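You operate a simulated robot arm through the tools that you are given. There is no shell and no other tool. Be economical: measure what you need, move in short steps, check, and stop when the job is done.

Carry out the task below with a simulated robot arm. There is one attempt and no reset: what you move stays moved.

Task
Put the jar that says "gold" from the grey desk on top of the tall block and the jar that says "pearl" on the thin cream sheet there. Put the wide white pot on the grey desk away on the large blue mat. Turn the eyelet press dial to 2. Take the yellow tag on the outer part of the long desk and put it away on the grey desk. Take the steel jar on the green mat and put it away on the jar shelf. Take the silver tin and put it on top of the pot plant. Switch the grey rocker switch on. Do these in any order. Set down upright: jar, steel jar.

It is judged by the outcome, as a careful person would: the job done as asked, and still so three seconds after it is handed in. It fails if anything else is knocked over, pushed out of place, dropped, spilled or broken. Flat cloth is picked up by pressing the open fingertips on it (5 to 10 N) and closing them slowly along it; thin cloth reads only 2 to 8 mm in the jaws.

Robot
A 7-joint arm with a fingered hand on a trunk, on a base that drives. Base frame: it is fixed to the floor where the robot stands at the start and does not move with it; the origin is under the middle of the robot, x ahead of it, y to its left, z up; the surface under the hand at the start is at about z = 0.75. Lengths are in m, angles in degrees, forces in N, time in s.
Its first joint turns from -166.0 to 166.0 degrees. Places, roughly: bead jar, bronze jar, powder jar [0.75, 0, 0.75]; eyelet press dial [0.7, 0.3, 0.8]; grey desk [0.7, -0.2, 0.8]; grey rocker switch [-1.7, -4.2, 0.8]; jar shelf (47x14 cm) [0.66, 0.52, 0.88]; large blue mat [-1.8, -0.9, 0.8]; pot plant (9x9x11 cm) [-2.4, -4.3, 0.8]; silver tin (9x9x5 cm) [-2.5, -4.4, 0.8]; steel jar [-2.75, -4.5, 0.75]; tall block (6x6x5 cm) [0.8, -0.2, 0.8]; thin cream sheet (8x11x1 cm) [0.7, -0.3, 0.8]; wide white pot [0.5, 0, 0.75]; yellow tag [-0.5, 0.75, 0.75]. Payload 4.7 kg.
The TCP is the grasp point between the finger pads, 0.036 m short of the fingertips. In the tool frame z runs along the fingers and y along their closing line. The gripper opens to 0.12 m. The gripper's body begins 0.042 m behind the TCP. The gripper is a hand of 5 fingers: y runs from the thumb to the fingers, the wrist lies at [-0.018, -0.122, -0.21] in the tool frame, and closing takes about 1.5 s.
Orientation is told as [roll, pitch, yaw] about the base's x, y, z axes, in that order, counted from this pose: with the fingers straight down and the wrist toward the robot, the tool's x, y and z point along [0, 1, 0], [1, 0, 0] and [0, 0, -1] of the base frame.

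Tools
- The arm moves only by the tool apply_moves. Its argument "increments" is a list of rows, each a list of 2 entries, a list of its own where there are three numbers: the shift along the tool's x, y, z in units of 200 mm (1.0 is 200 mm), then the turn, a rotation vector about the tool's x, y, z in units of 90 degrees (1.0 is 90 degrees). In form: [[[dx, dy, dz], [wx, wy, wz]], ...]. A call has 1 to 10 rows; each row is the pose to reach, as a shift and turn from the pose commanded when the call began, along the tool's axes at that moment. "hand" is the opening, from 0 (shut) to 1 (fully open), set as the call begins (left out, the last holds). A call with a number of a shift or a turn outside -1 to 1 is refused whole. Each row takes 0.2 s and may step no farther than 0.05 m and 8.6 degrees from the row before; otherwise, or with a gripper value out of range, the whole call is refused. A pose out of reach is approached as far as the arm can. The call stops where the force on the tool passes 40 N (or 10 N more than at its start, if that is more) or the arm is blocked; 0.2 s more then pass. The fingers move at their own pace (about 0.045 m/s each) and stop on an object; they squeeze with about 24 N. The grip force told is the motor's: it shows also when the fingers shut on nothing. Time passes only in rows, and 0.2 s behind the last, so rows that repeat a pose let the fingers close. The reply holds the time, the measured pose of the TCP, the force on the tool along the base axes, the opening and the grip force, in the units named above and with some noise, with the torque about the TCP (base axes, N m) and any sound that the robot's microphone picked up.
- Cameras (640 x 400 px; columns grow to the right, rows downward): "scene" is now at [-0.2499, 0.1124, 1.2114]; the picture's right is [0.36, -0.93, 0.00], its down [-0.56, -0.21, -0.80] and it looks along [0.75, 0.29, -0.60] (base axes); focal length 214 px, centre (320, 200). "wrist" rides on the gripper at [0.072, -0.091, -0.144] in the tool frame; the picture's right is [-0.80, 0.28, -0.52], its down [-0.53, -0.73, 0.42] and it looks along [-0.27, 0.62, 0.74] (tool axes); focal length 234 px, centre (320, 200). There is no depth. A picture from a camera that has moved, and an enlarged one, comes with that camera's place and axes in the base frame and with its lens.
- grab_frame(camera): a new picture of that camera. No time passes.
- roll_base(legs): drives the robot by 1 to 6 legs, each [ahead, turn to the left] in m and degrees, along the robot's own axes; the way and the turn of a leg run together, so that a leg with both is an arc; at most 1.5 m and 180 degrees a leg. The arm and the cameras ride along, it lands a little off, and it stops where it bumps. It gives what a move gives.
- hand_shape(shape): the hand has 5 fingers and takes this shape, open, in about a second: jaw (thumb against the fingers, like two jaws); tri (thumb and two fingers); tip (a fingertip pinch); poke (one finger out to press); point (the index stretched); flat (the hand flat); cup (the hand cupped); fist (a fist). The gripper value then closes the fingers along that shape, each until it touches; the sizes above hold for jaw. It gives what a move gives, with no picture.
- aim_head(pan, tilt): turns the head with the scene camera to pan (to the left, within 143 degrees either way) and tilt (down, from -29 to 69), counted from straight ahead of the robot. It gives what a move gives.
- zoom(camera, box): a new picture of the part [left, top, right, bottom] of that camera's present view, enlarged. No time passes.
- job_done(): hands the job in; it is judged then, once.

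Work in short steps. Places have to be worked out from the pictures, the camera data and where the tool is seen: move nearer, look again, correct. Check each grasp and each placing, and mend what went wrong. You have 207 turns and 180 pictures in all, those below and enlarged ones among them. Open the gripper and draw the arm clear of the work before you hand the job in, unless the task says otherwise; then end with one line.

The tools are called after ">>>" as name(argument=value, ...) on one line, values as JSON. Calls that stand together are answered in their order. apply_moves: Moves the arm, as the interface text tells. Its arguments: {"type":"object","properties":{"increments":{"type":"array","items":{"type":"array"}},"hand":{"type":"number"}},"required":["increments"]} The other tools are called the same way: hand_shape (shape) gives the hand a shape; roll_base (legs) drives the base; aim_head (pan, tilt) turns the head that bears the scene camera; grab_frame (camera) takes a picture; zoom (camera, box) takes an enlarged picture of a part of a camera's view; job_done () hands the job in.

At the start:

```text
clock: 0.0
eef_pos: [0.596, -0.1091, 1.0754]
ee_rot: [-0.1, -0.1, -0.1]
force: [0.5, 0.1, 1.2]
moment: [0.0, -0.02, 0.02]
opening: 0.1196
finger_force: 0.1
shape: jaw
robot x, y, heading: [-0.0006, 0.0021, 0.2]
head pan, tilt: [21.1, 36.6]
```

scene: 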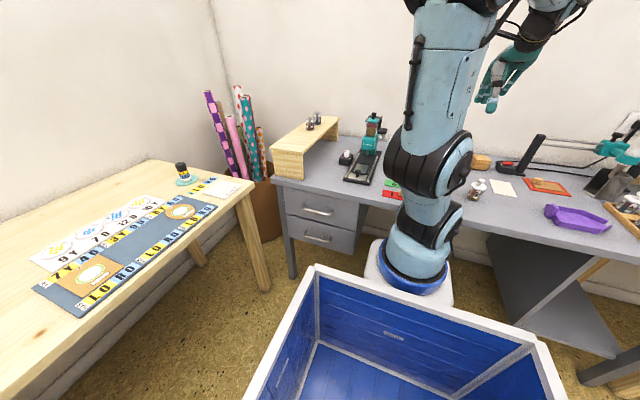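
wrist: 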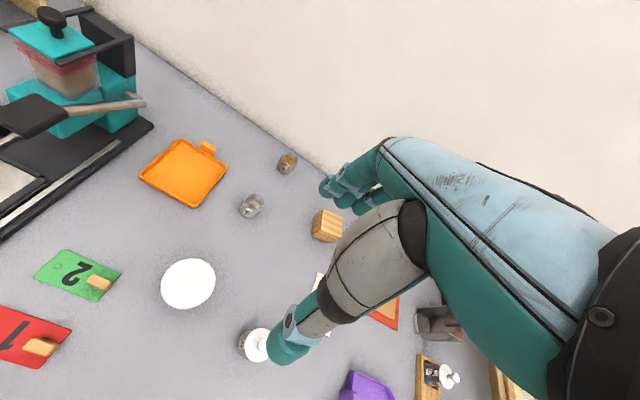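

The desk in front holds the jars, pot and block. I look closer with both cameras first.

>>> zoom(camera="wrist", box=[140, 120, 360, 370])

>>> aim_head(pan=0, tilt=40)

>>> grab_frame(camera="scene")

```text
1.60 times, centred on (250, 245) of wrist
camera zoom: at [0.5038, -0.0371, 1.2197], right [0.28, -0.8, 0.53], down [-0.73, -0.53, -0.42], along [0.62, -0.27, -0.74], focal length 375 px, centre (432, 128)
```

zoom: 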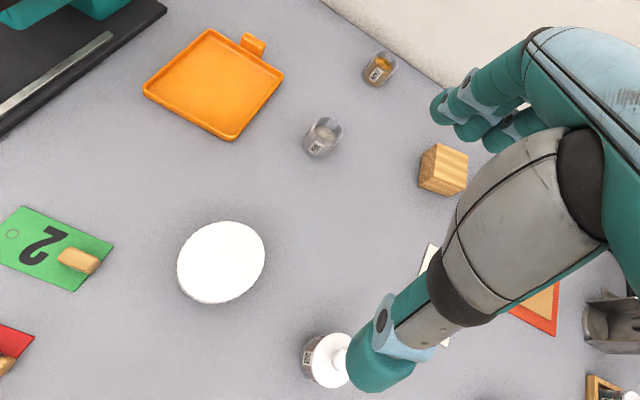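

```text
clock: 0.8
eef_pos: [0.5942, -0.1091, 1.0763]
ee_rot: [-0.1, 0.1, -0.2]
force: [-0.1, -0.1, 0.3]
moment: [0.02, -0.01, 0.0]
opening: 0.1195
finger_force: 0.0
shape: jaw
robot x, y, heading: [-0.0037, -0.0002, 0.2]
head pan, tilt: [0.0, 40.0]
```

```text
176 pictures are left
camera scene: at [-0.2462, 0.0811, 1.2063], right [0.0, -1.0, 0.0], down [-0.64, 0.0, -0.77], along [0.77, 0.0, -0.64], focal length 214 px, centre (320, 200)
```

scene: 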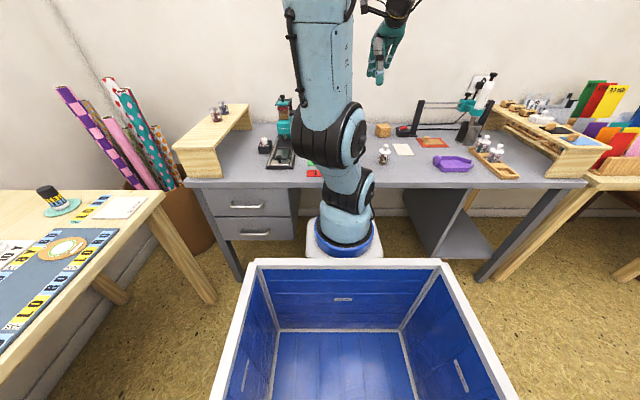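

I zoom in on the jar labels.

>>> zoom(camera="wrist", box=[235, 140, 315, 225])

>>> zoom(camera="wrist", box=[230, 310, 310, 370])

>>> zoom(camera="scene", box=[360, 60, 640, 200])

>>> zoom(camera="scene", box=[170, 80, 330, 190])

```text
4.71 times, centred on (275, 182) of wrist
camera zoom: at [0.5038, -0.0371, 1.2197], right [0.28, -0.8, 0.53], down [-0.73, -0.53, -0.42], along [0.62, -0.27, -0.74], focal length 1102 px, centre (532, 282)
```

zoom: 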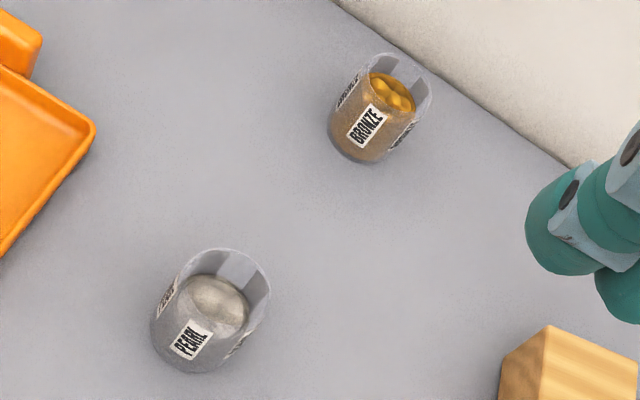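

```text
6.67 times, centred on (270, 340) of wrist
camera zoom: at [0.5038, -0.0371, 1.2197], right [0.28, -0.8, 0.53], down [-0.73, -0.53, -0.42], along [0.62, -0.27, -0.74], focal length 1561 px, centre (653, -733)
```

zoom: 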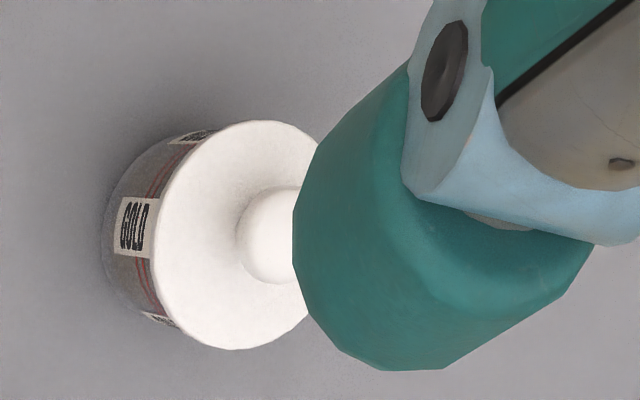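

```text
2.29 times, centred on (500, 130) of scene
camera zoom: at [-0.2462, 0.0811, 1.2063], right [0.0, -1.0, 0.0], down [-0.64, 0.0, -0.77], along [0.77, 0.0, -0.64], focal length 490 px, centre (-91, 360)
```

zoom: 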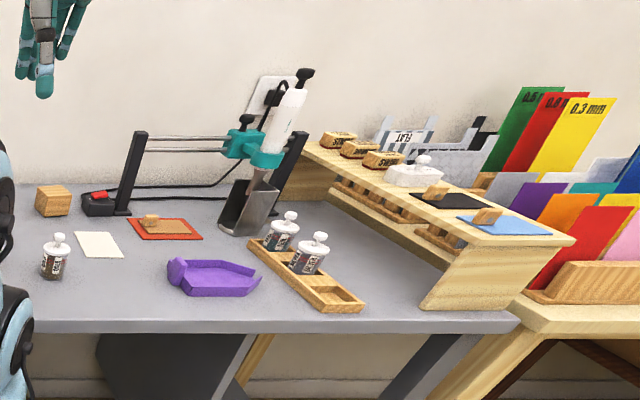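

```text
3.64 times, centred on (250, 135) of scene
camera zoom: at [-0.2462, 0.0811, 1.2063], right [0.0, -1.0, 0.0], down [-0.64, 0.0, -0.77], along [0.77, 0.0, -0.64], focal length 780 px, centre (574, 436)
```

zoom: 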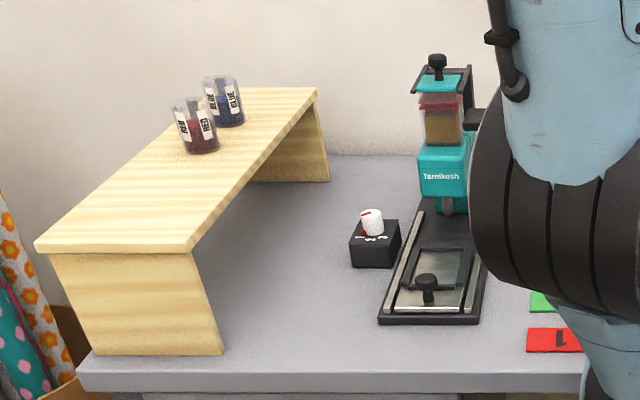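

Labels read: PEARL jar near (0.76,-0.065), BRONZE near (0.92,-0.09), GOLD (lidded) near (0.54,-0.18). The pot is at about (0.58,-0.04), the block at (0.82,-0.24) and the sheet at (0.675,-0.307). I move above the pearl jar and look.

>>> apply_moves(increments=[[[0.04, 0.16, 0.12], [0, 0, 0]], [[0.08, 0.32, 0.24], [0, 0, 0]], [[0.13, 0.49, 0.36], [0, 0, 0]], [[0.17, 0.66, 0.5], [0, 0, 0]], [[0.22, 0.83, 0.63], [0, 0, 0]]], hand=1)

>>> grab_frame(camera="wrist")

>>> grab_frame(camera="scene")

```text
clock: 2.0
eef_pos: [0.7629, -0.0642, 0.9491]
ee_rot: [0.0, -0.1, -0.1]
force: [-0.4, 0.1, 0.6]
moment: [0.03, 0.0, -0.04]
opening: 0.1199
finger_force: 0.1
shape: jaw
robot x, y, heading: [0.0035, -0.0012, 0.2]
head pan, tilt: [0.0, 40.0]
```

```text
171 pictures are left
camera wrist: at [0.6714, 0.0087, 1.0929], right [0.28, -0.8, 0.53], down [-0.73, -0.53, -0.42], along [0.62, -0.27, -0.74], focal length 234 px, centre (320, 200)
```

wrist: 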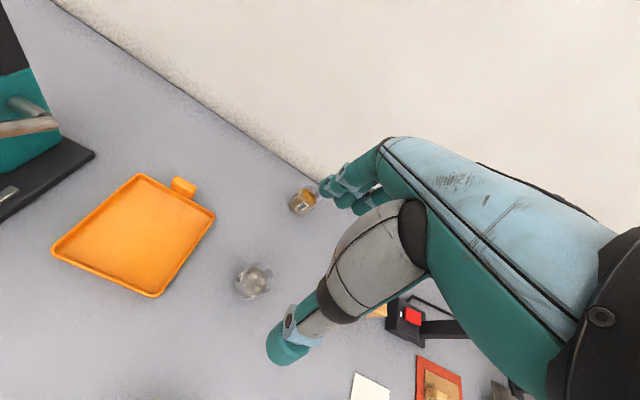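

```text
170 pictures are left
camera scene: at [-0.2466, 0.081, 1.2062], right [0.0, -1.0, 0.0], down [-0.64, 0.0, -0.77], along [0.77, 0.0, -0.64], focal length 214 px, centre (320, 200)
```

scene: 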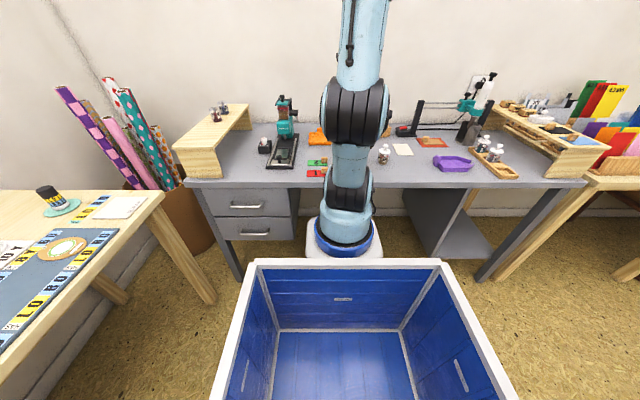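

The pearl jar checks out at about (0.758,-0.066). I zoom in to judge its height before lowering.

>>> zoom(camera="wrist", box=[220, 180, 340, 320])

```text
2.86 times, centred on (280, 250) of wrist
camera zoom: at [0.6714, 0.0087, 1.0929], right [0.28, -0.8, 0.53], down [-0.73, -0.53, -0.42], along [0.62, -0.27, -0.74], focal length 669 px, centre (434, 57)
```

zoom: 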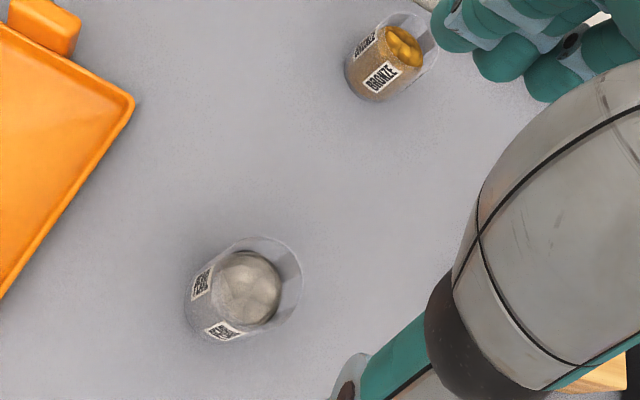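

Jar axis is near (0.757,-0.063), about 5.5 cm tall and 4.5 cm wide. I lower the open hand around it.

>>> apply_moves(increments=[[[0.005, -0.03, 0.2], [0, 0, 0]], [[0.005, -0.03, 0.4], [0, 0, 0]], [[0.005, -0.03, 0.6], [0, 0, 0]], [[0.005, -0.03, 0.7], [0, 0, 0]], [[0.005, -0.03, 0.78], [0, 0, 0]]])

>>> grab_frame(camera="wrist")

```text
clock: 3.2
eef_pos: [0.7548, -0.0661, 0.7944]
ee_rot: [-0.2, -0.1, -0.1]
force: [0.2, 0.3, 0.6]
moment: [0.01, 0.0, 0.01]
opening: 0.1197
finger_force: 0.0
shape: jaw
robot x, y, heading: [0.0048, -0.0025, 0.1]
head pan, tilt: [0.0, 40.0]
```

```text
168 pictures are left
camera wrist: at [0.6648, 0.007, 0.9363], right [0.28, -0.8, 0.53], down [-0.73, -0.53, -0.42], along [0.62, -0.27, -0.74], focal length 234 px, centre (320, 200)
```

wrist: 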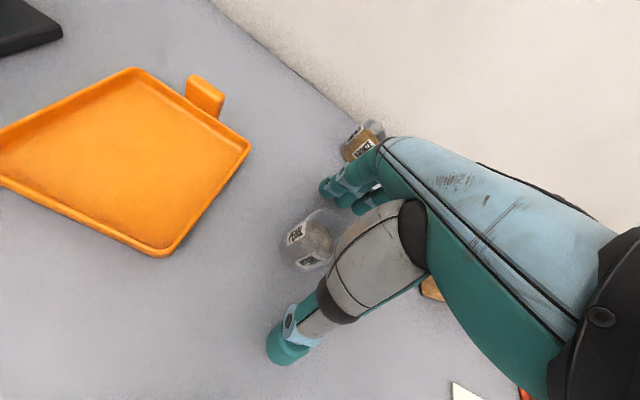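

Jar sits between thumb and fingers. I close and let the grip settle.

>>> apply_moves(increments=[[[0, 0, 0], [0, 0, 0]], [[0, 0, 0], [0, 0, 0]], [[0, 0, 0], [0, 0, 0]], [[0, 0, 0], [0, 0, 0]], [[0, 0, 0], [0, 0, 0]], [[0, 0, 0], [0, 0, 0]], [[0, 0, 0], [0, 0, 0]], [[0, 0, 0], [0, 0, 0]]], hand=0)

>>> grab_frame(camera="wrist")

```text
clock: 5.0
eef_pos: [0.7569, -0.0658, 0.7931]
ee_rot: [-0.1, 0.1, -0.2]
force: [-1.1, 0.1, -0.2]
moment: [0.03, -0.01, 0.02]
opening: 0.0292
finger_force: 23.9
shape: jaw
robot x, y, heading: [0.002, -0.0002, -0.2]
head pan, tilt: [0.0, 40.0]
```

```text
167 pictures are left
camera wrist: at [0.6648, 0.007, 0.9364], right [0.28, -0.8, 0.53], down [-0.73, -0.53, -0.42], along [0.62, -0.27, -0.74], focal length 234 px, centre (320, 200)
```

wrist: 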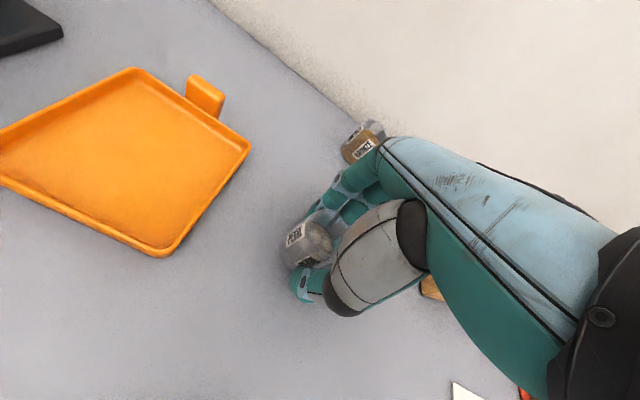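

Grip reads 29 mm with 24 N. I lift 5 cm and check that the jar stays upright in the hand.

>>> apply_moves(increments=[[[0, 0, -0.1], [0, 0, 0]], [[0, 0, -0.25], [0, 0, 0]], [[0, 0, -0.4], [0, 0, 0]], [[0, 0, -0.5], [0, 0, 0]]], hand=0)

>>> zoom(camera="wrist", box=[240, 130, 440, 330])

```text
clock: 6.0
eef_pos: [0.754, -0.0656, 0.8939]
ee_rot: [0.0, 0.0, -0.1]
force: [-0.8, 0.0, 0.8]
moment: [-0.03, 0.02, -0.01]
opening: 0.0292
finger_force: 24.2
shape: jaw
robot x, y, heading: [-0.0016, 0.003, -0.1]
head pan, tilt: [0.0, 40.0]
```

```text
2.00 times, centred on (340, 230) of wrist
camera zoom: at [0.6636, 0.0071, 1.0376], right [0.28, -0.8, 0.53], down [-0.73, -0.53, -0.42], along [0.62, -0.27, -0.74], focal length 468 px, centre (280, 140)
```

zoom: 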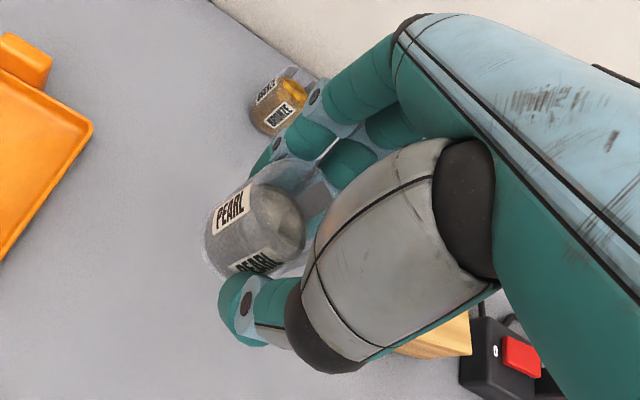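

Jar held upright, its axis about 1 cm to +y of the TCP. I carry it toward the cream sheet.

>>> apply_moves(increments=[[[-0.2, -0.07, -0.05], [0, 0, 0]], [[-0.4, -0.15, -0.05], [0, 0, 0]], [[-0.6, -0.23, -0.05], [0, 0, 0]], [[-0.8, -0.31, -0.05], [0, 0, 0]], [[-1.0, -0.38, -0.05], [0, 0, 0]]], hand=0)

>>> grab_frame(camera="wrist")

>>> zoom(camera="scene", box=[340, 100, 540, 220])

```text
clock: 7.2
eef_pos: [0.6763, -0.2656, 0.9057]
ee_rot: [0.0, 0.0, 0.0]
force: [-0.1, 0.0, -0.2]
moment: [0.02, 0.01, -0.04]
opening: 0.0295
finger_force: 24.3
shape: jaw
robot x, y, heading: [0.0017, 0.0031, 0.2]
head pan, tilt: [0.0, 40.0]
```

```text
165 pictures are left
camera wrist: at [0.5848, -0.1929, 1.0479], right [0.28, -0.8, 0.53], down [-0.73, -0.53, -0.42], along [0.62, -0.27, -0.74], focal length 234 px, centre (320, 200)
```

wrist: 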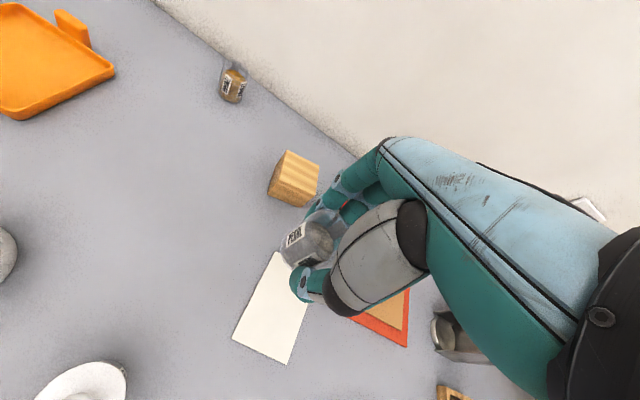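

```text
3.20 times, centred on (440, 160) of scene
camera zoom: at [-0.2462, 0.0809, 1.2062], right [0.0, -1.0, 0.0], down [-0.64, 0.0, -0.77], along [0.77, 0.0, -0.64], focal length 686 px, centre (-64, 328)
```

zoom: 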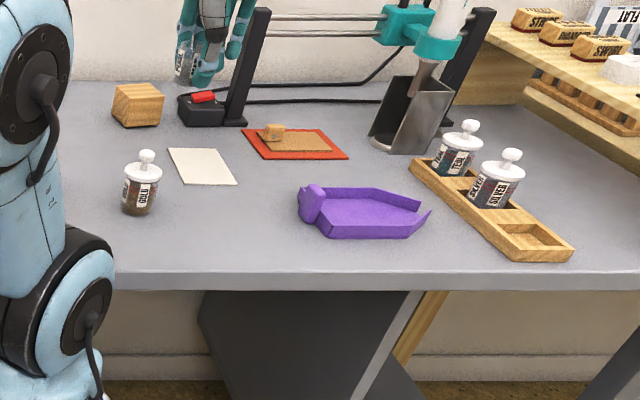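

Sheet centre comes out at about (0.652,-0.301) from both cameras. I go over it and descend, stopping above the surface.

>>> apply_moves(increments=[[[-0.12, -0.05, 0], [0, 0, 0]], [[-0.22, -0.1, 0.0], [0, 0, 0]], [[-0.22, -0.1, 0.2], [0, 0, 0]], [[-0.22, -0.1, 0.35], [0, 0, 0]], [[-0.22, -0.1, 0.46], [0, 0, 0]]], hand=0)

>>> grab_frame(camera="wrist")

>>> zoom(camera="scene", box=[360, 110, 460, 180])

```text
clock: 8.4
eef_pos: [0.6594, -0.3103, 0.8127]
ee_rot: [-0.1, 0.0, -0.1]
force: [-0.3, 0.0, -0.2]
moment: [0.03, -0.01, 0.0]
opening: 0.0295
finger_force: 24.5
shape: jaw
robot x, y, heading: [0.0006, 0.0027, -0.1]
head pan, tilt: [0.0, 40.0]
```

```text
163 pictures are left
camera wrist: at [0.5676, -0.2369, 0.9555], right [0.28, -0.8, 0.53], down [-0.73, -0.53, -0.42], along [0.62, -0.27, -0.74], focal length 234 px, centre (320, 200)
```

wrist: 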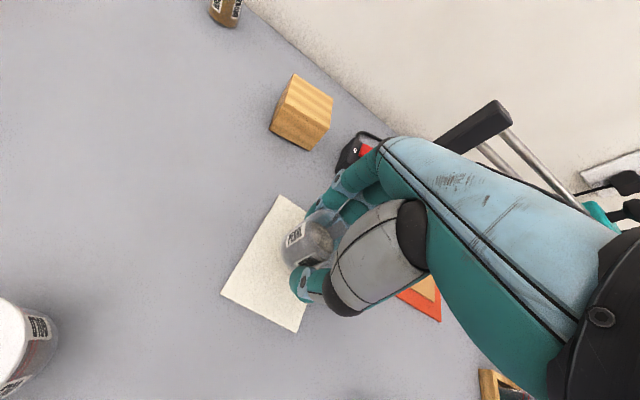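

```text
5.71 times, centred on (410, 145) of scene
camera zoom: at [-0.2462, 0.081, 1.2062], right [0.0, -1.0, 0.0], down [-0.64, 0.0, -0.77], along [0.77, 0.0, -0.64], focal length 1226 px, centre (-194, 514)
```

zoom: 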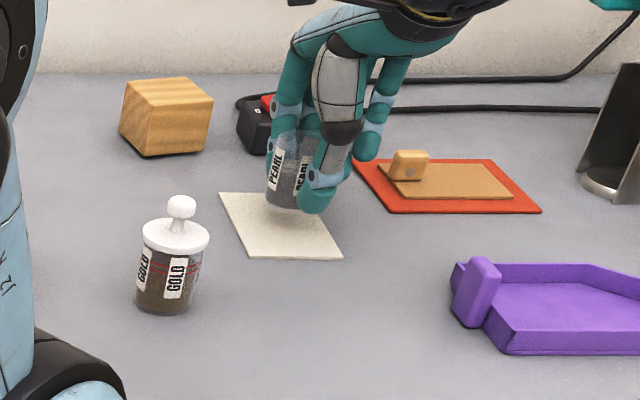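

Jar is over the sheet, a couple of cm above. I lower gently.

>>> apply_moves(increments=[[[0, 0, 0.03], [0, 0, 0]], [[0, 0, 0.055], [0, 0, 0]], [[0, 0, 0.055], [0, 0, 0]]], hand=0)

>>> zoom(camera="scene", box=[380, 120, 430, 160])

```text
clock: 9.2
eef_pos: [0.6599, -0.3092, 0.8012]
ee_rot: [-0.2, 0.1, -0.2]
force: [-0.1, 0.2, -0.4]
moment: [0.0, -0.01, -0.03]
opening: 0.0291
finger_force: 24.2
shape: jaw
robot x, y, heading: [-0.0012, -0.0011, -0.0]
head pan, tilt: [0.0, 40.0]
```

```text
10.00 times, centred on (405, 140) of scene
camera zoom: at [-0.2462, 0.0809, 1.2063], right [0.0, -1.0, 0.0], down [-0.64, 0.0, -0.77], along [0.77, 0.0, -0.64], focal length 2145 px, centre (-530, 800)
```

zoom: 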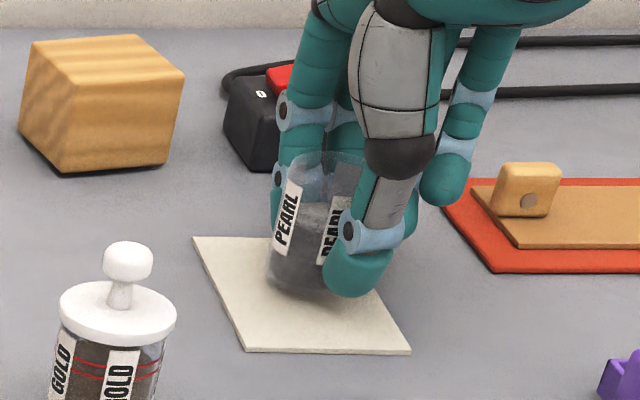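

Still just above the thin sheet with no contact force. A few more mm.

>>> apply_moves(increments=[[[0, 0, 0.01], [0, 0, 0]], [[0, 0, 0.02], [0, 0, 0]], [[0, 0, 0.02], [0, 0, 0]]], hand=0)

```text
clock: 10.1
eef_pos: [0.6582, -0.3084, 0.7979]
ee_rot: [-0.1, 0.0, 0.0]
force: [0.6, 0.4, -0.2]
moment: [0.0, -0.02, -0.05]
opening: 0.0294
finger_force: 24.1
shape: jaw
robot x, y, heading: [0.0015, 0.0007, 0.1]
head pan, tilt: [0.0, 40.0]
```

>>> apply_moves(increments=[[[0, 0, 0.008], [0, 0, 0]], [[0, 0, 0.012], [0, 0, 0]], [[0, 0, 0.012], [0, 0, 0]]], hand=0)

>>> zoom(camera="scene", box=[380, 120, 430, 160])

```text
clock: 10.8
eef_pos: [0.6591, -0.3095, 0.7954]
ee_rot: [-0.1, 0.0, -0.2]
force: [-0.2, 0.6, 4.1]
moment: [0.06, -0.06, 0.0]
opening: 0.0294
finger_force: 24.0
shape: jaw
robot x, y, heading: [0.0012, -0.0039, -0.4]
head pan, tilt: [0.0, 40.0]
```

```text
10.00 times, centred on (405, 140) of scene
camera zoom: at [-0.2463, 0.081, 1.2062], right [0.0, -1.0, 0.0], down [-0.64, 0.0, -0.77], along [0.77, 0.0, -0.64], focal length 2145 px, centre (-530, 800)
```

zoom: 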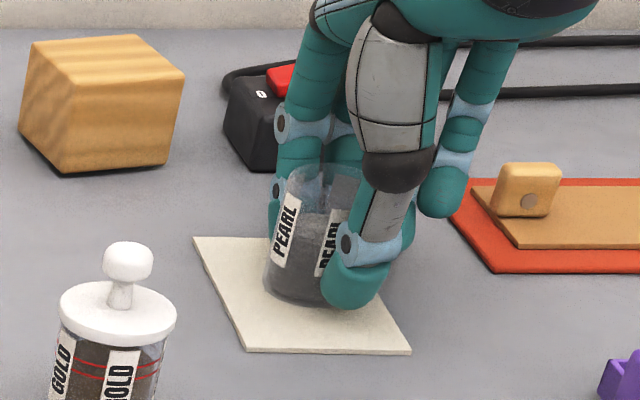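

Contact reads 4 N, so the jar stands on the sheet. I open, let it settle, then rise straight up.

>>> apply_moves(increments=[[[0, 0, 0], [0, 0, 0]], [[0, 0, 0], [0, 0, 0]], [[0, 0, 0], [0, 0, 0]], [[0, 0, 0], [0, 0, 0]], [[0, 0, 0], [0, 0, 0]], [[0, 0, 0], [0, 0, 0]], [[0, 0, 0], [0, 0, 0]]], hand=1)

>>> apply_moves(increments=[[[0, 0, -0.15], [0, 0, 0]], [[0, 0, -0.35], [0, 0, 0]], [[0, 0, -0.6], [0, 0, 0]], [[0, 0, -0.8], [0, 0, 0]]])

>>> grab_frame(camera="wrist")

>>> zoom(camera="scene", box=[360, 110, 460, 180])

```text
clock: 12.4
eef_pos: [0.6584, -0.3097, 0.7964]
ee_rot: [0.0, -0.1, 0.0]
force: [-0.8, 0.2, 0.1]
moment: [-0.02, 0.02, 0.0]
opening: 0.1199
finger_force: 0.0
shape: jaw
robot x, y, heading: [0.0014, 0.0013, 0.2]
head pan, tilt: [0.0, 40.0]
```

```text
clock: 13.4
eef_pos: [0.6573, -0.3106, 0.9557]
ee_rot: [0.1, 0.1, 0.1]
force: [0.3, -1.1, 0.2]
moment: [0.02, 0.01, 0.02]
opening: 0.1197
finger_force: 0.0
shape: jaw
robot x, y, heading: [-0.0001, -0.0027, 0.1]
head pan, tilt: [0.0, 40.0]
```

```text
159 pictures are left
camera wrist: at [0.567, -0.2376, 1.0987], right [0.28, -0.8, 0.52], down [-0.73, -0.53, -0.42], along [0.62, -0.27, -0.74], focal length 234 px, centre (320, 200)
```

wrist: 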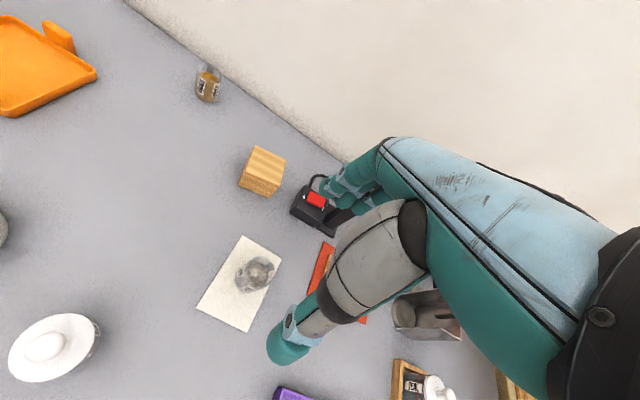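

```text
5.71 times, centred on (410, 145) of scene
camera zoom: at [-0.246, 0.0808, 1.2063], right [0.0, -1.0, 0.0], down [-0.64, 0.0, -0.77], along [0.77, 0.0, -0.64], focal length 1226 px, centre (-194, 514)
```

zoom: 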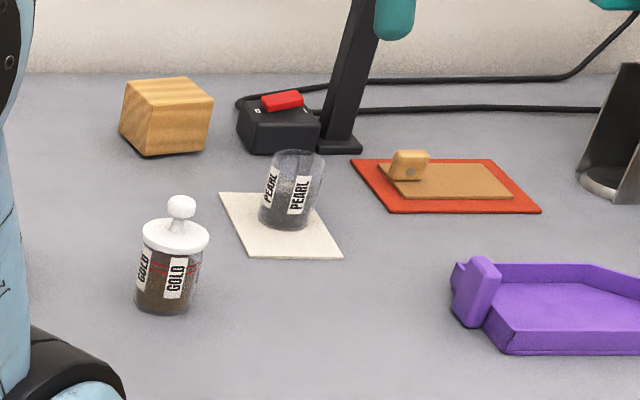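

Pearl stands upright on the sheet. Next, the gold jar at about (0.540,-0.180), about 8 cm tall with its knob. I move above it.

>>> apply_moves(increments=[[[0.13, -0.12, 0], [0, 0, 0]], [[0.27, -0.24, 0.05], [0, 0, 0]], [[0.4, -0.35, 0.1], [0, 0, 0]], [[0.53, -0.47, 0.15], [0, 0, 0]], [[0.663, -0.586, 0.2], [0, 0, 0]]], hand=1)

>>> grab_frame(camera="wrist")

```text
clock: 14.7
eef_pos: [0.5425, -0.1768, 0.9145]
ee_rot: [0.0, 0.1, -0.2]
force: [0.3, -0.1, -1.1]
moment: [-0.05, 0.0, 0.0]
opening: 0.1197
finger_force: 0.0
shape: jaw
robot x, y, heading: [-0.0023, -0.0027, 0.3]
head pan, tilt: [0.0, 40.0]
```

```text
157 pictures are left
camera wrist: at [0.4512, -0.1042, 1.0573], right [0.28, -0.8, 0.53], down [-0.73, -0.53, -0.42], along [0.62, -0.27, -0.74], focal length 234 px, centre (320, 200)
```

wrist: 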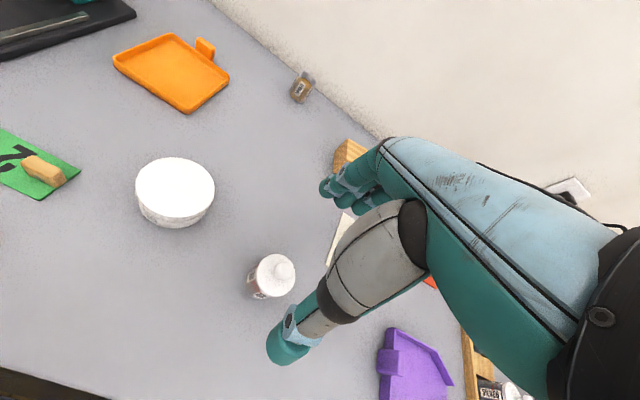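

Gold lid centre is about (0.539,-0.177), directly below. Descending in steps.

>>> apply_moves(increments=[[[0, -0.01, 0.2], [0, 0, 0]], [[0, -0.01, 0.35], [0, 0, 0]], [[0, -0.01, 0.45], [0, 0, 0]], [[0, -0.01, 0.53], [0, 0, 0]], [[0, -0.01, 0.58], [0, 0, 0]], [[0, -0.01, 0.605], [0, 0, 0]]])

>>> grab_frame(camera="wrist")

>>> zoom(camera="scene", box=[350, 110, 450, 180])

```text
clock: 16.1
eef_pos: [0.5414, -0.1763, 0.7941]
ee_rot: [-0.2, 0.0, -0.1]
force: [0.4, -0.1, 0.6]
moment: [0.01, 0.01, 0.04]
opening: 0.1195
finger_force: 0.0
shape: jaw
robot x, y, heading: [0.0022, -0.0026, -0.2]
head pan, tilt: [0.0, 40.0]
```

```text
156 pictures are left
camera wrist: at [0.4492, -0.1039, 0.9366], right [0.28, -0.8, 0.53], down [-0.73, -0.53, -0.42], along [0.62, -0.27, -0.74], focal length 234 px, centre (320, 200)
```

wrist: 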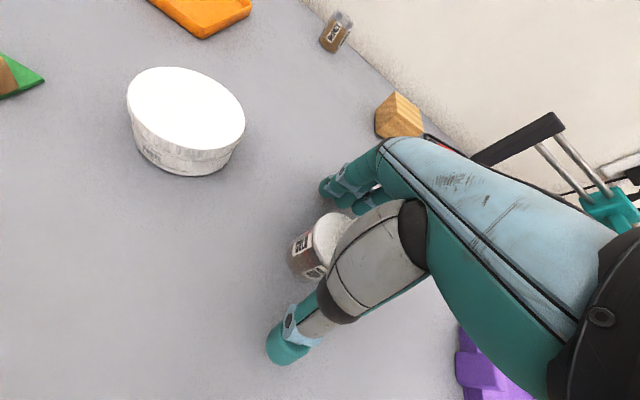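

```text
5.71 times, centred on (400, 145) of scene
camera zoom: at [-0.2462, 0.081, 1.2062], right [0.0, -1.0, 0.0], down [-0.64, 0.0, -0.77], along [0.77, 0.0, -0.64], focal length 1226 px, centre (-137, 514)
```

zoom: 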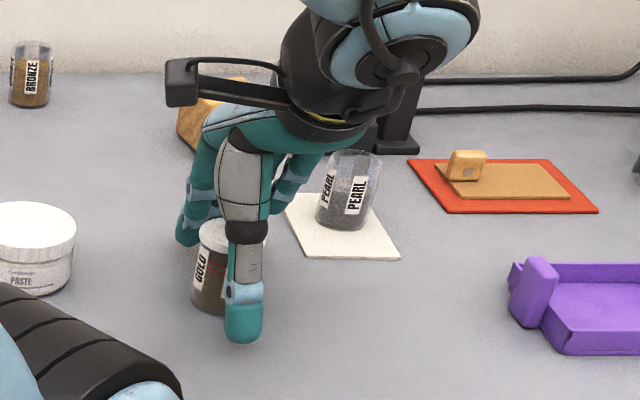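

The thumb sits about 1 cm to the -y side of the jar axis, so I shift +y 9 mm, then close.

>>> apply_moves(increments=[[[0.045, 0, 0], [0, 0, 0]], [[0.045, 0, 0.005], [0, 0, 0]]], hand=1)

>>> apply_moves(increments=[[[0, 0, 0], [0, 0, 0]], [[0, 0, 0], [0, 0, 0]], [[0, 0, 0], [0, 0, 0]], [[0, 0, 0], [0, 0, 0]], [[0, 0, 0], [0, 0, 0]], [[0, 0, 0], [0, 0, 0]], [[0, 0, 0], [0, 0, 0]], [[0, 0, 0], [0, 0, 0]]], hand=0)

>>> zoom(camera="scene", box=[350, 110, 450, 180])

```text
clock: 16.6
eef_pos: [0.5394, -0.1686, 0.7922]
ee_rot: [-0.1, 0.0, -0.1]
force: [0.6, 0.3, -0.2]
moment: [0.01, 0.02, -0.01]
opening: 0.1197
finger_force: 0.0
shape: jaw
robot x, y, heading: [0.0005, 0.0037, 0.2]
head pan, tilt: [0.0, 40.0]
```

```text
clock: 18.4
eef_pos: [0.5393, -0.1676, 0.7925]
ee_rot: [0.0, -0.1, -0.2]
force: [0.1, -0.4, 0.1]
moment: [0.0, 0.02, 0.03]
opening: 0.0295
finger_force: 24.1
shape: jaw
robot x, y, heading: [0.0021, 0.0003, -0.3]
head pan, tilt: [0.0, 40.0]
```

```text
5.71 times, centred on (400, 145) of scene
camera zoom: at [-0.2462, 0.081, 1.2062], right [0.0, -1.0, 0.0], down [-0.64, 0.0, -0.77], along [0.77, 0.0, -0.64], focal length 1226 px, centre (-137, 514)
```

zoom: 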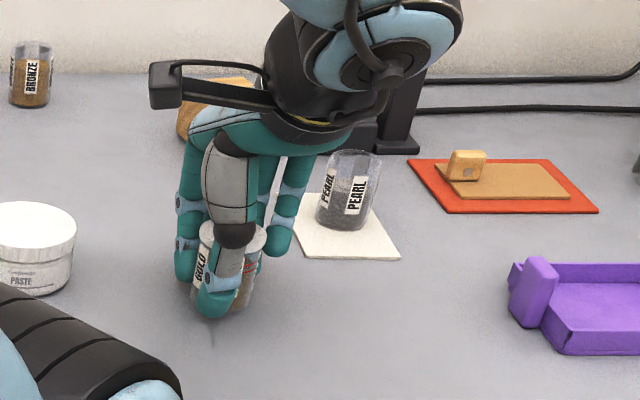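

Closed. I lift straight up and check.

>>> apply_moves(increments=[[[0, 0, -0.1], [0, 0, 0]], [[0, 0, -0.3], [0, 0, 0]], [[0, 0, -0.5], [0, 0, 0]], [[0, 0, -0.7], [0, 0, 0]]], hand=0)

>>> zoom(camera="wrist", box=[240, 130, 440, 330])

>>> zoom(camera="scene", box=[350, 40, 450, 180])

```text
clock: 19.4
eef_pos: [0.5399, -0.1679, 0.9338]
ee_rot: [0.1, 0.0, -0.1]
force: [0.1, -0.7, -1.5]
moment: [-0.03, 0.03, 0.03]
opening: 0.0296
finger_force: 24.2
shape: jaw
robot x, y, heading: [-0.0039, 0.0027, 0.1]
head pan, tilt: [0.0, 40.0]
```

```text
2.00 times, centred on (340, 230) of wrist
camera zoom: at [0.4492, -0.0948, 1.0764], right [0.28, -0.8, 0.53], down [-0.73, -0.53, -0.42], along [0.62, -0.27, -0.74], focal length 468 px, centre (280, 140)
```

zoom: 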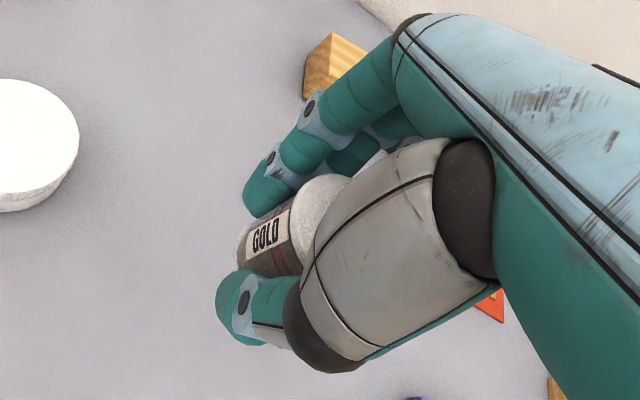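

```text
2.86 times, centred on (400, 110) of scene
camera zoom: at [-0.2461, 0.0809, 1.2063], right [0.0, -1.0, 0.0], down [-0.64, 0.0, -0.77], along [0.77, 0.0, -0.64], focal length 613 px, centre (91, 457)
```

zoom: 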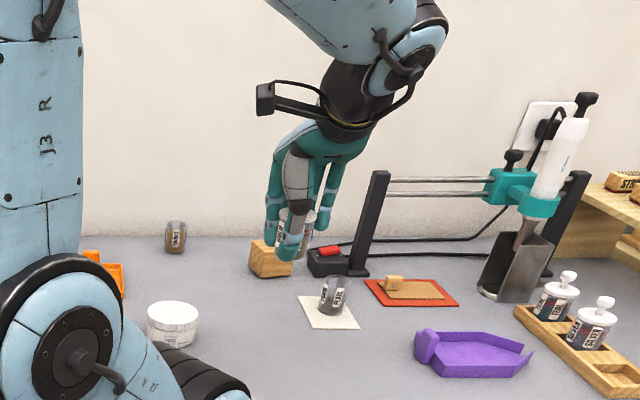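

Jar lifted. I take a close look at its tilt.

>>> zoom(camera="scene", box=[370, 90, 420, 150])

```text
6.67 times, centred on (395, 120) of scene
camera zoom: at [-0.2461, 0.0809, 1.2063], right [0.0, -1.0, 0.0], down [-0.64, 0.0, -0.77], along [0.77, 0.0, -0.64], focal length 1430 px, centre (-180, 733)
```

zoom: 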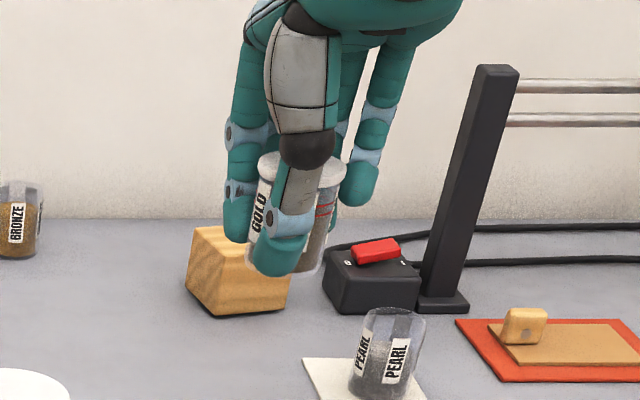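

Upright enough (same lean as the pearl jar from perspective). Carry it over to the block at about (0.82,-0.237).

>>> apply_moves(increments=[[[-0.06, 0.2, 0], [0, 0, 0]], [[-0.12, 0.4, 0], [0, 0, 0]], [[-0.18, 0.6, 0], [0, 0, 0]], [[-0.24, 0.8, 0], [0, 0, 0]], [[-0.3, 1.0, 0], [0, 0, 0]]], hand=0)

>>> grab_frame(camera="wrist")

```text
clock: 20.6
eef_pos: [0.7426, -0.2288, 0.934]
ee_rot: [-0.1, 0.0, -0.1]
force: [0.7, -0.4, -1.1]
moment: [0.01, -0.01, 0.01]
opening: 0.0294
finger_force: 24.1
shape: jaw
robot x, y, heading: [0.0012, 0.001, 0.0]
head pan, tilt: [0.0, 40.0]
```

```text
150 pictures are left
camera wrist: at [0.6503, -0.1557, 1.0769], right [0.28, -0.8, 0.53], down [-0.73, -0.53, -0.42], along [0.62, -0.27, -0.74], focal length 234 px, centre (320, 200)
```

wrist: 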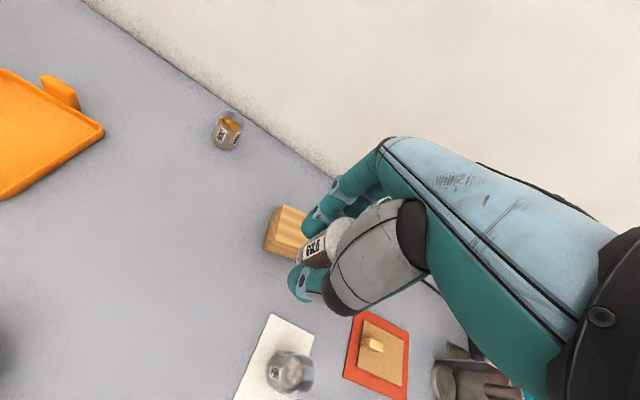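

I zoom to locate the block top accurately.

>>> zoom(camera="wrist", box=[240, 190, 320, 270])

>>> zoom(camera="scene", box=[360, 100, 420, 150])

```text
5.00 times, centred on (280, 230) of wrist
camera zoom: at [0.6503, -0.1557, 1.0769], right [0.28, -0.8, 0.53], down [-0.73, -0.53, -0.42], along [0.62, -0.27, -0.74], focal length 1171 px, centre (520, 50)
```

zoom: 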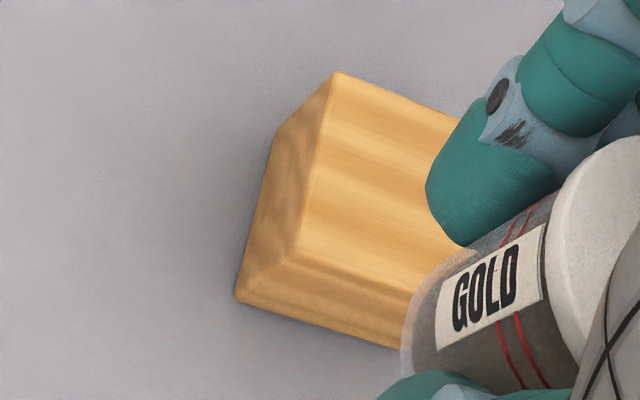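

```text
8.00 times, centred on (390, 125) of scene
camera zoom: at [-0.2465, 0.081, 1.2062], right [0.0, -1.0, 0.0], down [-0.64, 0.0, -0.77], along [0.77, 0.0, -0.64], focal length 1716 px, centre (-240, 800)
```

zoom: 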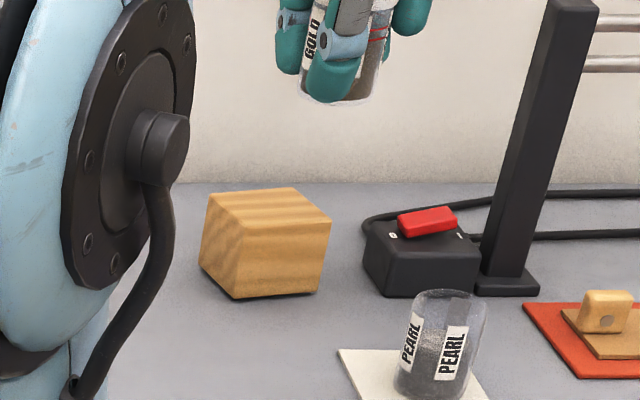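

Block top centre about (0.819,-0.240), top z about 0.795. I move over it and lower to about 1 cm above.

>>> apply_moves(increments=[[[-0.04, 0.2, 0], [0, 0, 0]], [[-0.078, 0.395, 0], [0, 0, 0]], [[-0.078, 0.395, 0.15], [0, 0, 0]], [[-0.078, 0.395, 0.3], [0, 0, 0]], [[-0.078, 0.395, 0.42], [0, 0, 0]]], hand=0)

>>> zoom(camera="scene", box=[360, 90, 420, 140])

>>> zoom(camera="wrist", box=[240, 150, 400, 310])

```text
clock: 21.9
eef_pos: [0.8193, -0.2435, 0.8472]
ee_rot: [0.0, -0.1, -0.1]
force: [-0.2, 0.3, 0.4]
moment: [0.01, 0.04, 0.03]
opening: 0.0294
finger_force: 23.6
shape: jaw
robot x, y, heading: [-0.0029, 0.0013, -0.0]
head pan, tilt: [0.0, 40.0]
```

```text
8.00 times, centred on (390, 115) of scene
camera zoom: at [-0.2462, 0.081, 1.2062], right [0.0, -1.0, 0.0], down [-0.64, 0.0, -0.77], along [0.77, 0.0, -0.64], focal length 1716 px, centre (-240, 880)
```

zoom: 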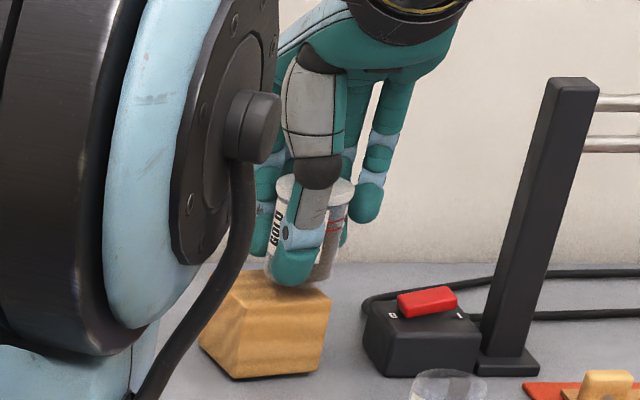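

```text
2.50 times, centred on (320, 230) of wrist
camera zoom: at [0.7281, -0.171, 0.9911], right [0.28, -0.8, 0.53], down [-0.73, -0.53, -0.42], along [0.62, -0.27, -0.74], focal length 585 px, centre (320, 125)
```

zoom: 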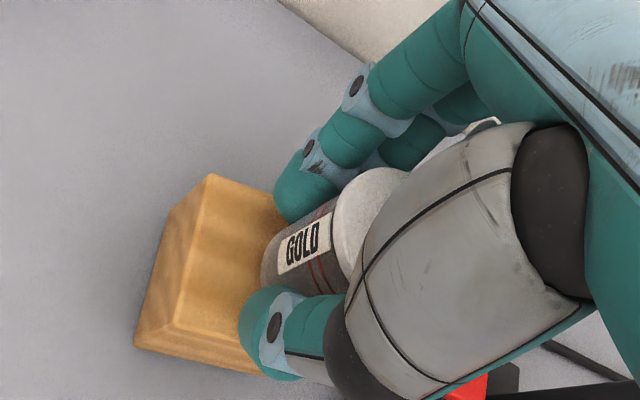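

Both views now put the jar base at y about -0.256 while the block centre is -0.240. I shift 16 mm to +y and recheck.

>>> apply_moves(increments=[[[0.04, 0, 0], [0, 0, 0]], [[0.08, 0, 0], [0, 0, 0]], [[0.08, 0, 0], [0, 0, 0]]], hand=0)

>>> zoom(camera="scene", box=[360, 90, 420, 140])

>>> zoom(camera="wrist", box=[240, 150, 400, 310])

```text
clock: 22.6
eef_pos: [0.8196, -0.2272, 0.8485]
ee_rot: [-0.1, -0.1, -0.1]
force: [-0.5, -0.8, -0.1]
moment: [0.01, -0.03, -0.01]
opening: 0.0292
finger_force: 24.5
shape: jaw
robot x, y, heading: [-0.0034, -0.0009, 0.1]
head pan, tilt: [0.0, 40.0]
```

```text
8.00 times, centred on (390, 115) of scene
camera zoom: at [-0.2461, 0.081, 1.2063], right [0.0, -1.0, 0.0], down [-0.64, 0.0, -0.77], along [0.77, 0.0, -0.64], focal length 1716 px, centre (-240, 880)
```

zoom: 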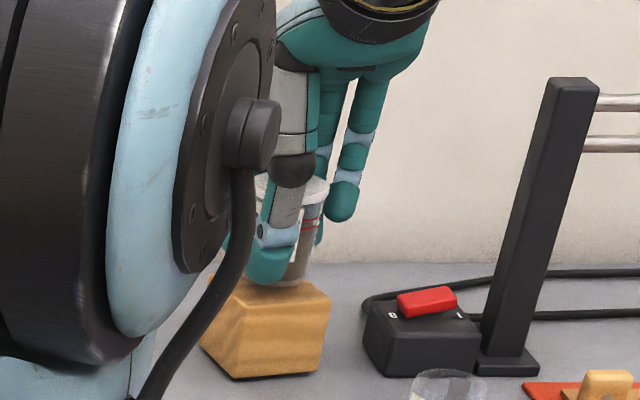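

```text
2.50 times, centred on (320, 230) of wrist
camera zoom: at [0.7279, -0.1557, 0.992], right [0.28, -0.8, 0.53], down [-0.73, -0.53, -0.42], along [0.62, -0.27, -0.74], focal length 585 px, centre (320, 125)
```

zoom: 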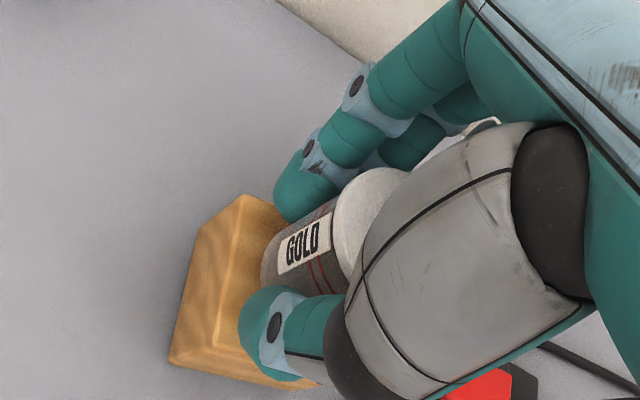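

Now centred within a few mm. Lowering gently to contact.

>>> apply_moves(increments=[[[0.01, 0, 0.02], [0, 0, 0]], [[0.01, 0, 0.035], [0, 0, 0]], [[0.01, 0, 0.045], [0, 0, 0]], [[0.01, 0, 0.045], [0, 0, 0]]], hand=0)

```text
clock: 23.6
eef_pos: [0.8174, -0.2254, 0.8413]
ee_rot: [-0.2, -0.2, -0.1]
force: [-0.3, -0.3, 10.7]
moment: [-0.06, 0.0, 0.01]
opening: 0.0296
finger_force: 24.7
shape: jaw
robot x, y, heading: [-0.0008, -0.001, 0.1]
head pan, tilt: [0.0, 40.0]
```

Contact at 10.7 N. I relieve a millimetre, open, and look before withdrawing.

>>> apply_moves(increments=[[[0, 0, -0.005], [0, 0, 0]], [[0, 0, -0.005], [0, 0, 0]]], hand=0)

>>> apply_moves(increments=[[[0, 0, 0], [0, 0, 0]], [[0, 0, 0], [0, 0, 0]], [[0, 0, 0], [0, 0, 0]], [[0, 0, 0], [0, 0, 0]], [[0, 0, 0], [0, 0, 0]], [[0, 0, 0], [0, 0, 0]], [[0, 0, 0], [0, 0, 0]]], hand=1)

>>> zoom(camera="wrist", box=[240, 150, 400, 310])

```text
clock: 24.2
eef_pos: [0.819, -0.2252, 0.8412]
ee_rot: [-0.1, 0.0, -0.2]
force: [0.6, -0.4, 7.8]
moment: [-0.07, -0.06, -0.02]
opening: 0.0296
finger_force: 24.0
shape: jaw
robot x, y, heading: [-0.0014, 0.0012, 0.0]
head pan, tilt: [0.0, 40.0]
```

```text
clock: 25.9
eef_pos: [0.819, -0.2256, 0.8416]
ee_rot: [0.0, 0.0, -0.1]
force: [-0.9, -0.1, -0.1]
moment: [0.02, 0.02, 0.01]
opening: 0.1194
finger_force: 0.0
shape: jaw
robot x, y, heading: [-0.0006, 0.0038, -0.1]
head pan, tilt: [0.0, 40.0]
```

```text
2.50 times, centred on (320, 230) of wrist
camera zoom: at [0.7273, -0.1526, 0.9842], right [0.28, -0.8, 0.53], down [-0.73, -0.53, -0.42], along [0.62, -0.27, -0.74], focal length 585 px, centre (320, 125)
```

zoom: 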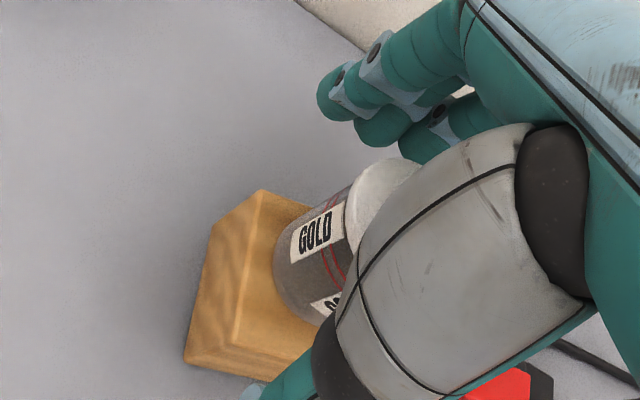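

The jar stands free on the block. I rise straight up.

>>> apply_moves(increments=[[[0, 0, -0.1], [0, 0, 0]], [[0, 0, -0.3], [0, 0, 0]], [[0, 0, -0.5], [0, 0, 0]], [[0, 0, -0.7], [0, 0, 0]]])

>>> zoom(camera="wrist", box=[140, 100, 380, 300])

>>> zoom(camera="scene", box=[350, 80, 450, 160])

```text
clock: 26.9
eef_pos: [0.8174, -0.2234, 0.9816]
ee_rot: [0.0, 0.2, -0.1]
force: [0.5, -0.1, -0.8]
moment: [0.02, 0.02, 0.0]
opening: 0.1197
finger_force: 0.0
shape: jaw
robot x, y, heading: [0.0, -0.0018, 0.2]
head pan, tilt: [0.0, 40.0]
```

```text
2.00 times, centred on (260, 200) of wrist
camera zoom: at [0.7267, -0.1515, 1.124], right [0.28, -0.8, 0.53], down [-0.73, -0.53, -0.42], along [0.62, -0.27, -0.74], focal length 468 px, centre (440, 200)
```

zoom: 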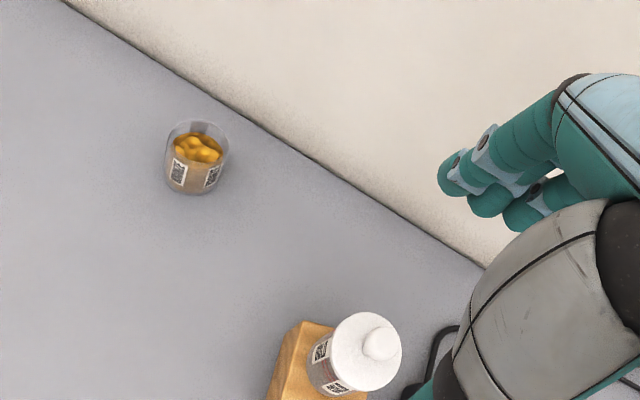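

```text
5.00 times, centred on (400, 120) of scene
camera zoom: at [-0.246, 0.0809, 1.2063], right [0.0, -1.0, 0.0], down [-0.64, 0.0, -0.77], along [0.77, 0.0, -0.64], focal length 1072 px, centre (-80, 600)
```

zoom: 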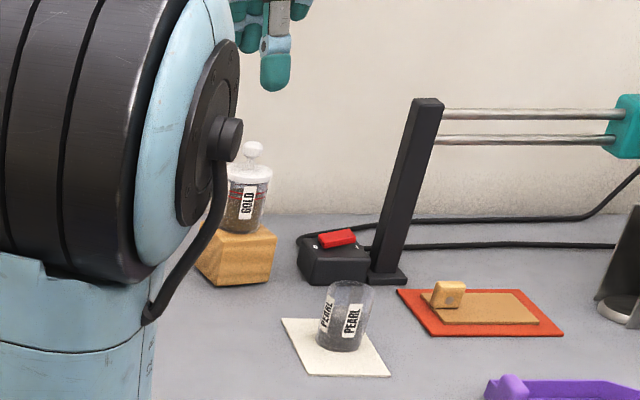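

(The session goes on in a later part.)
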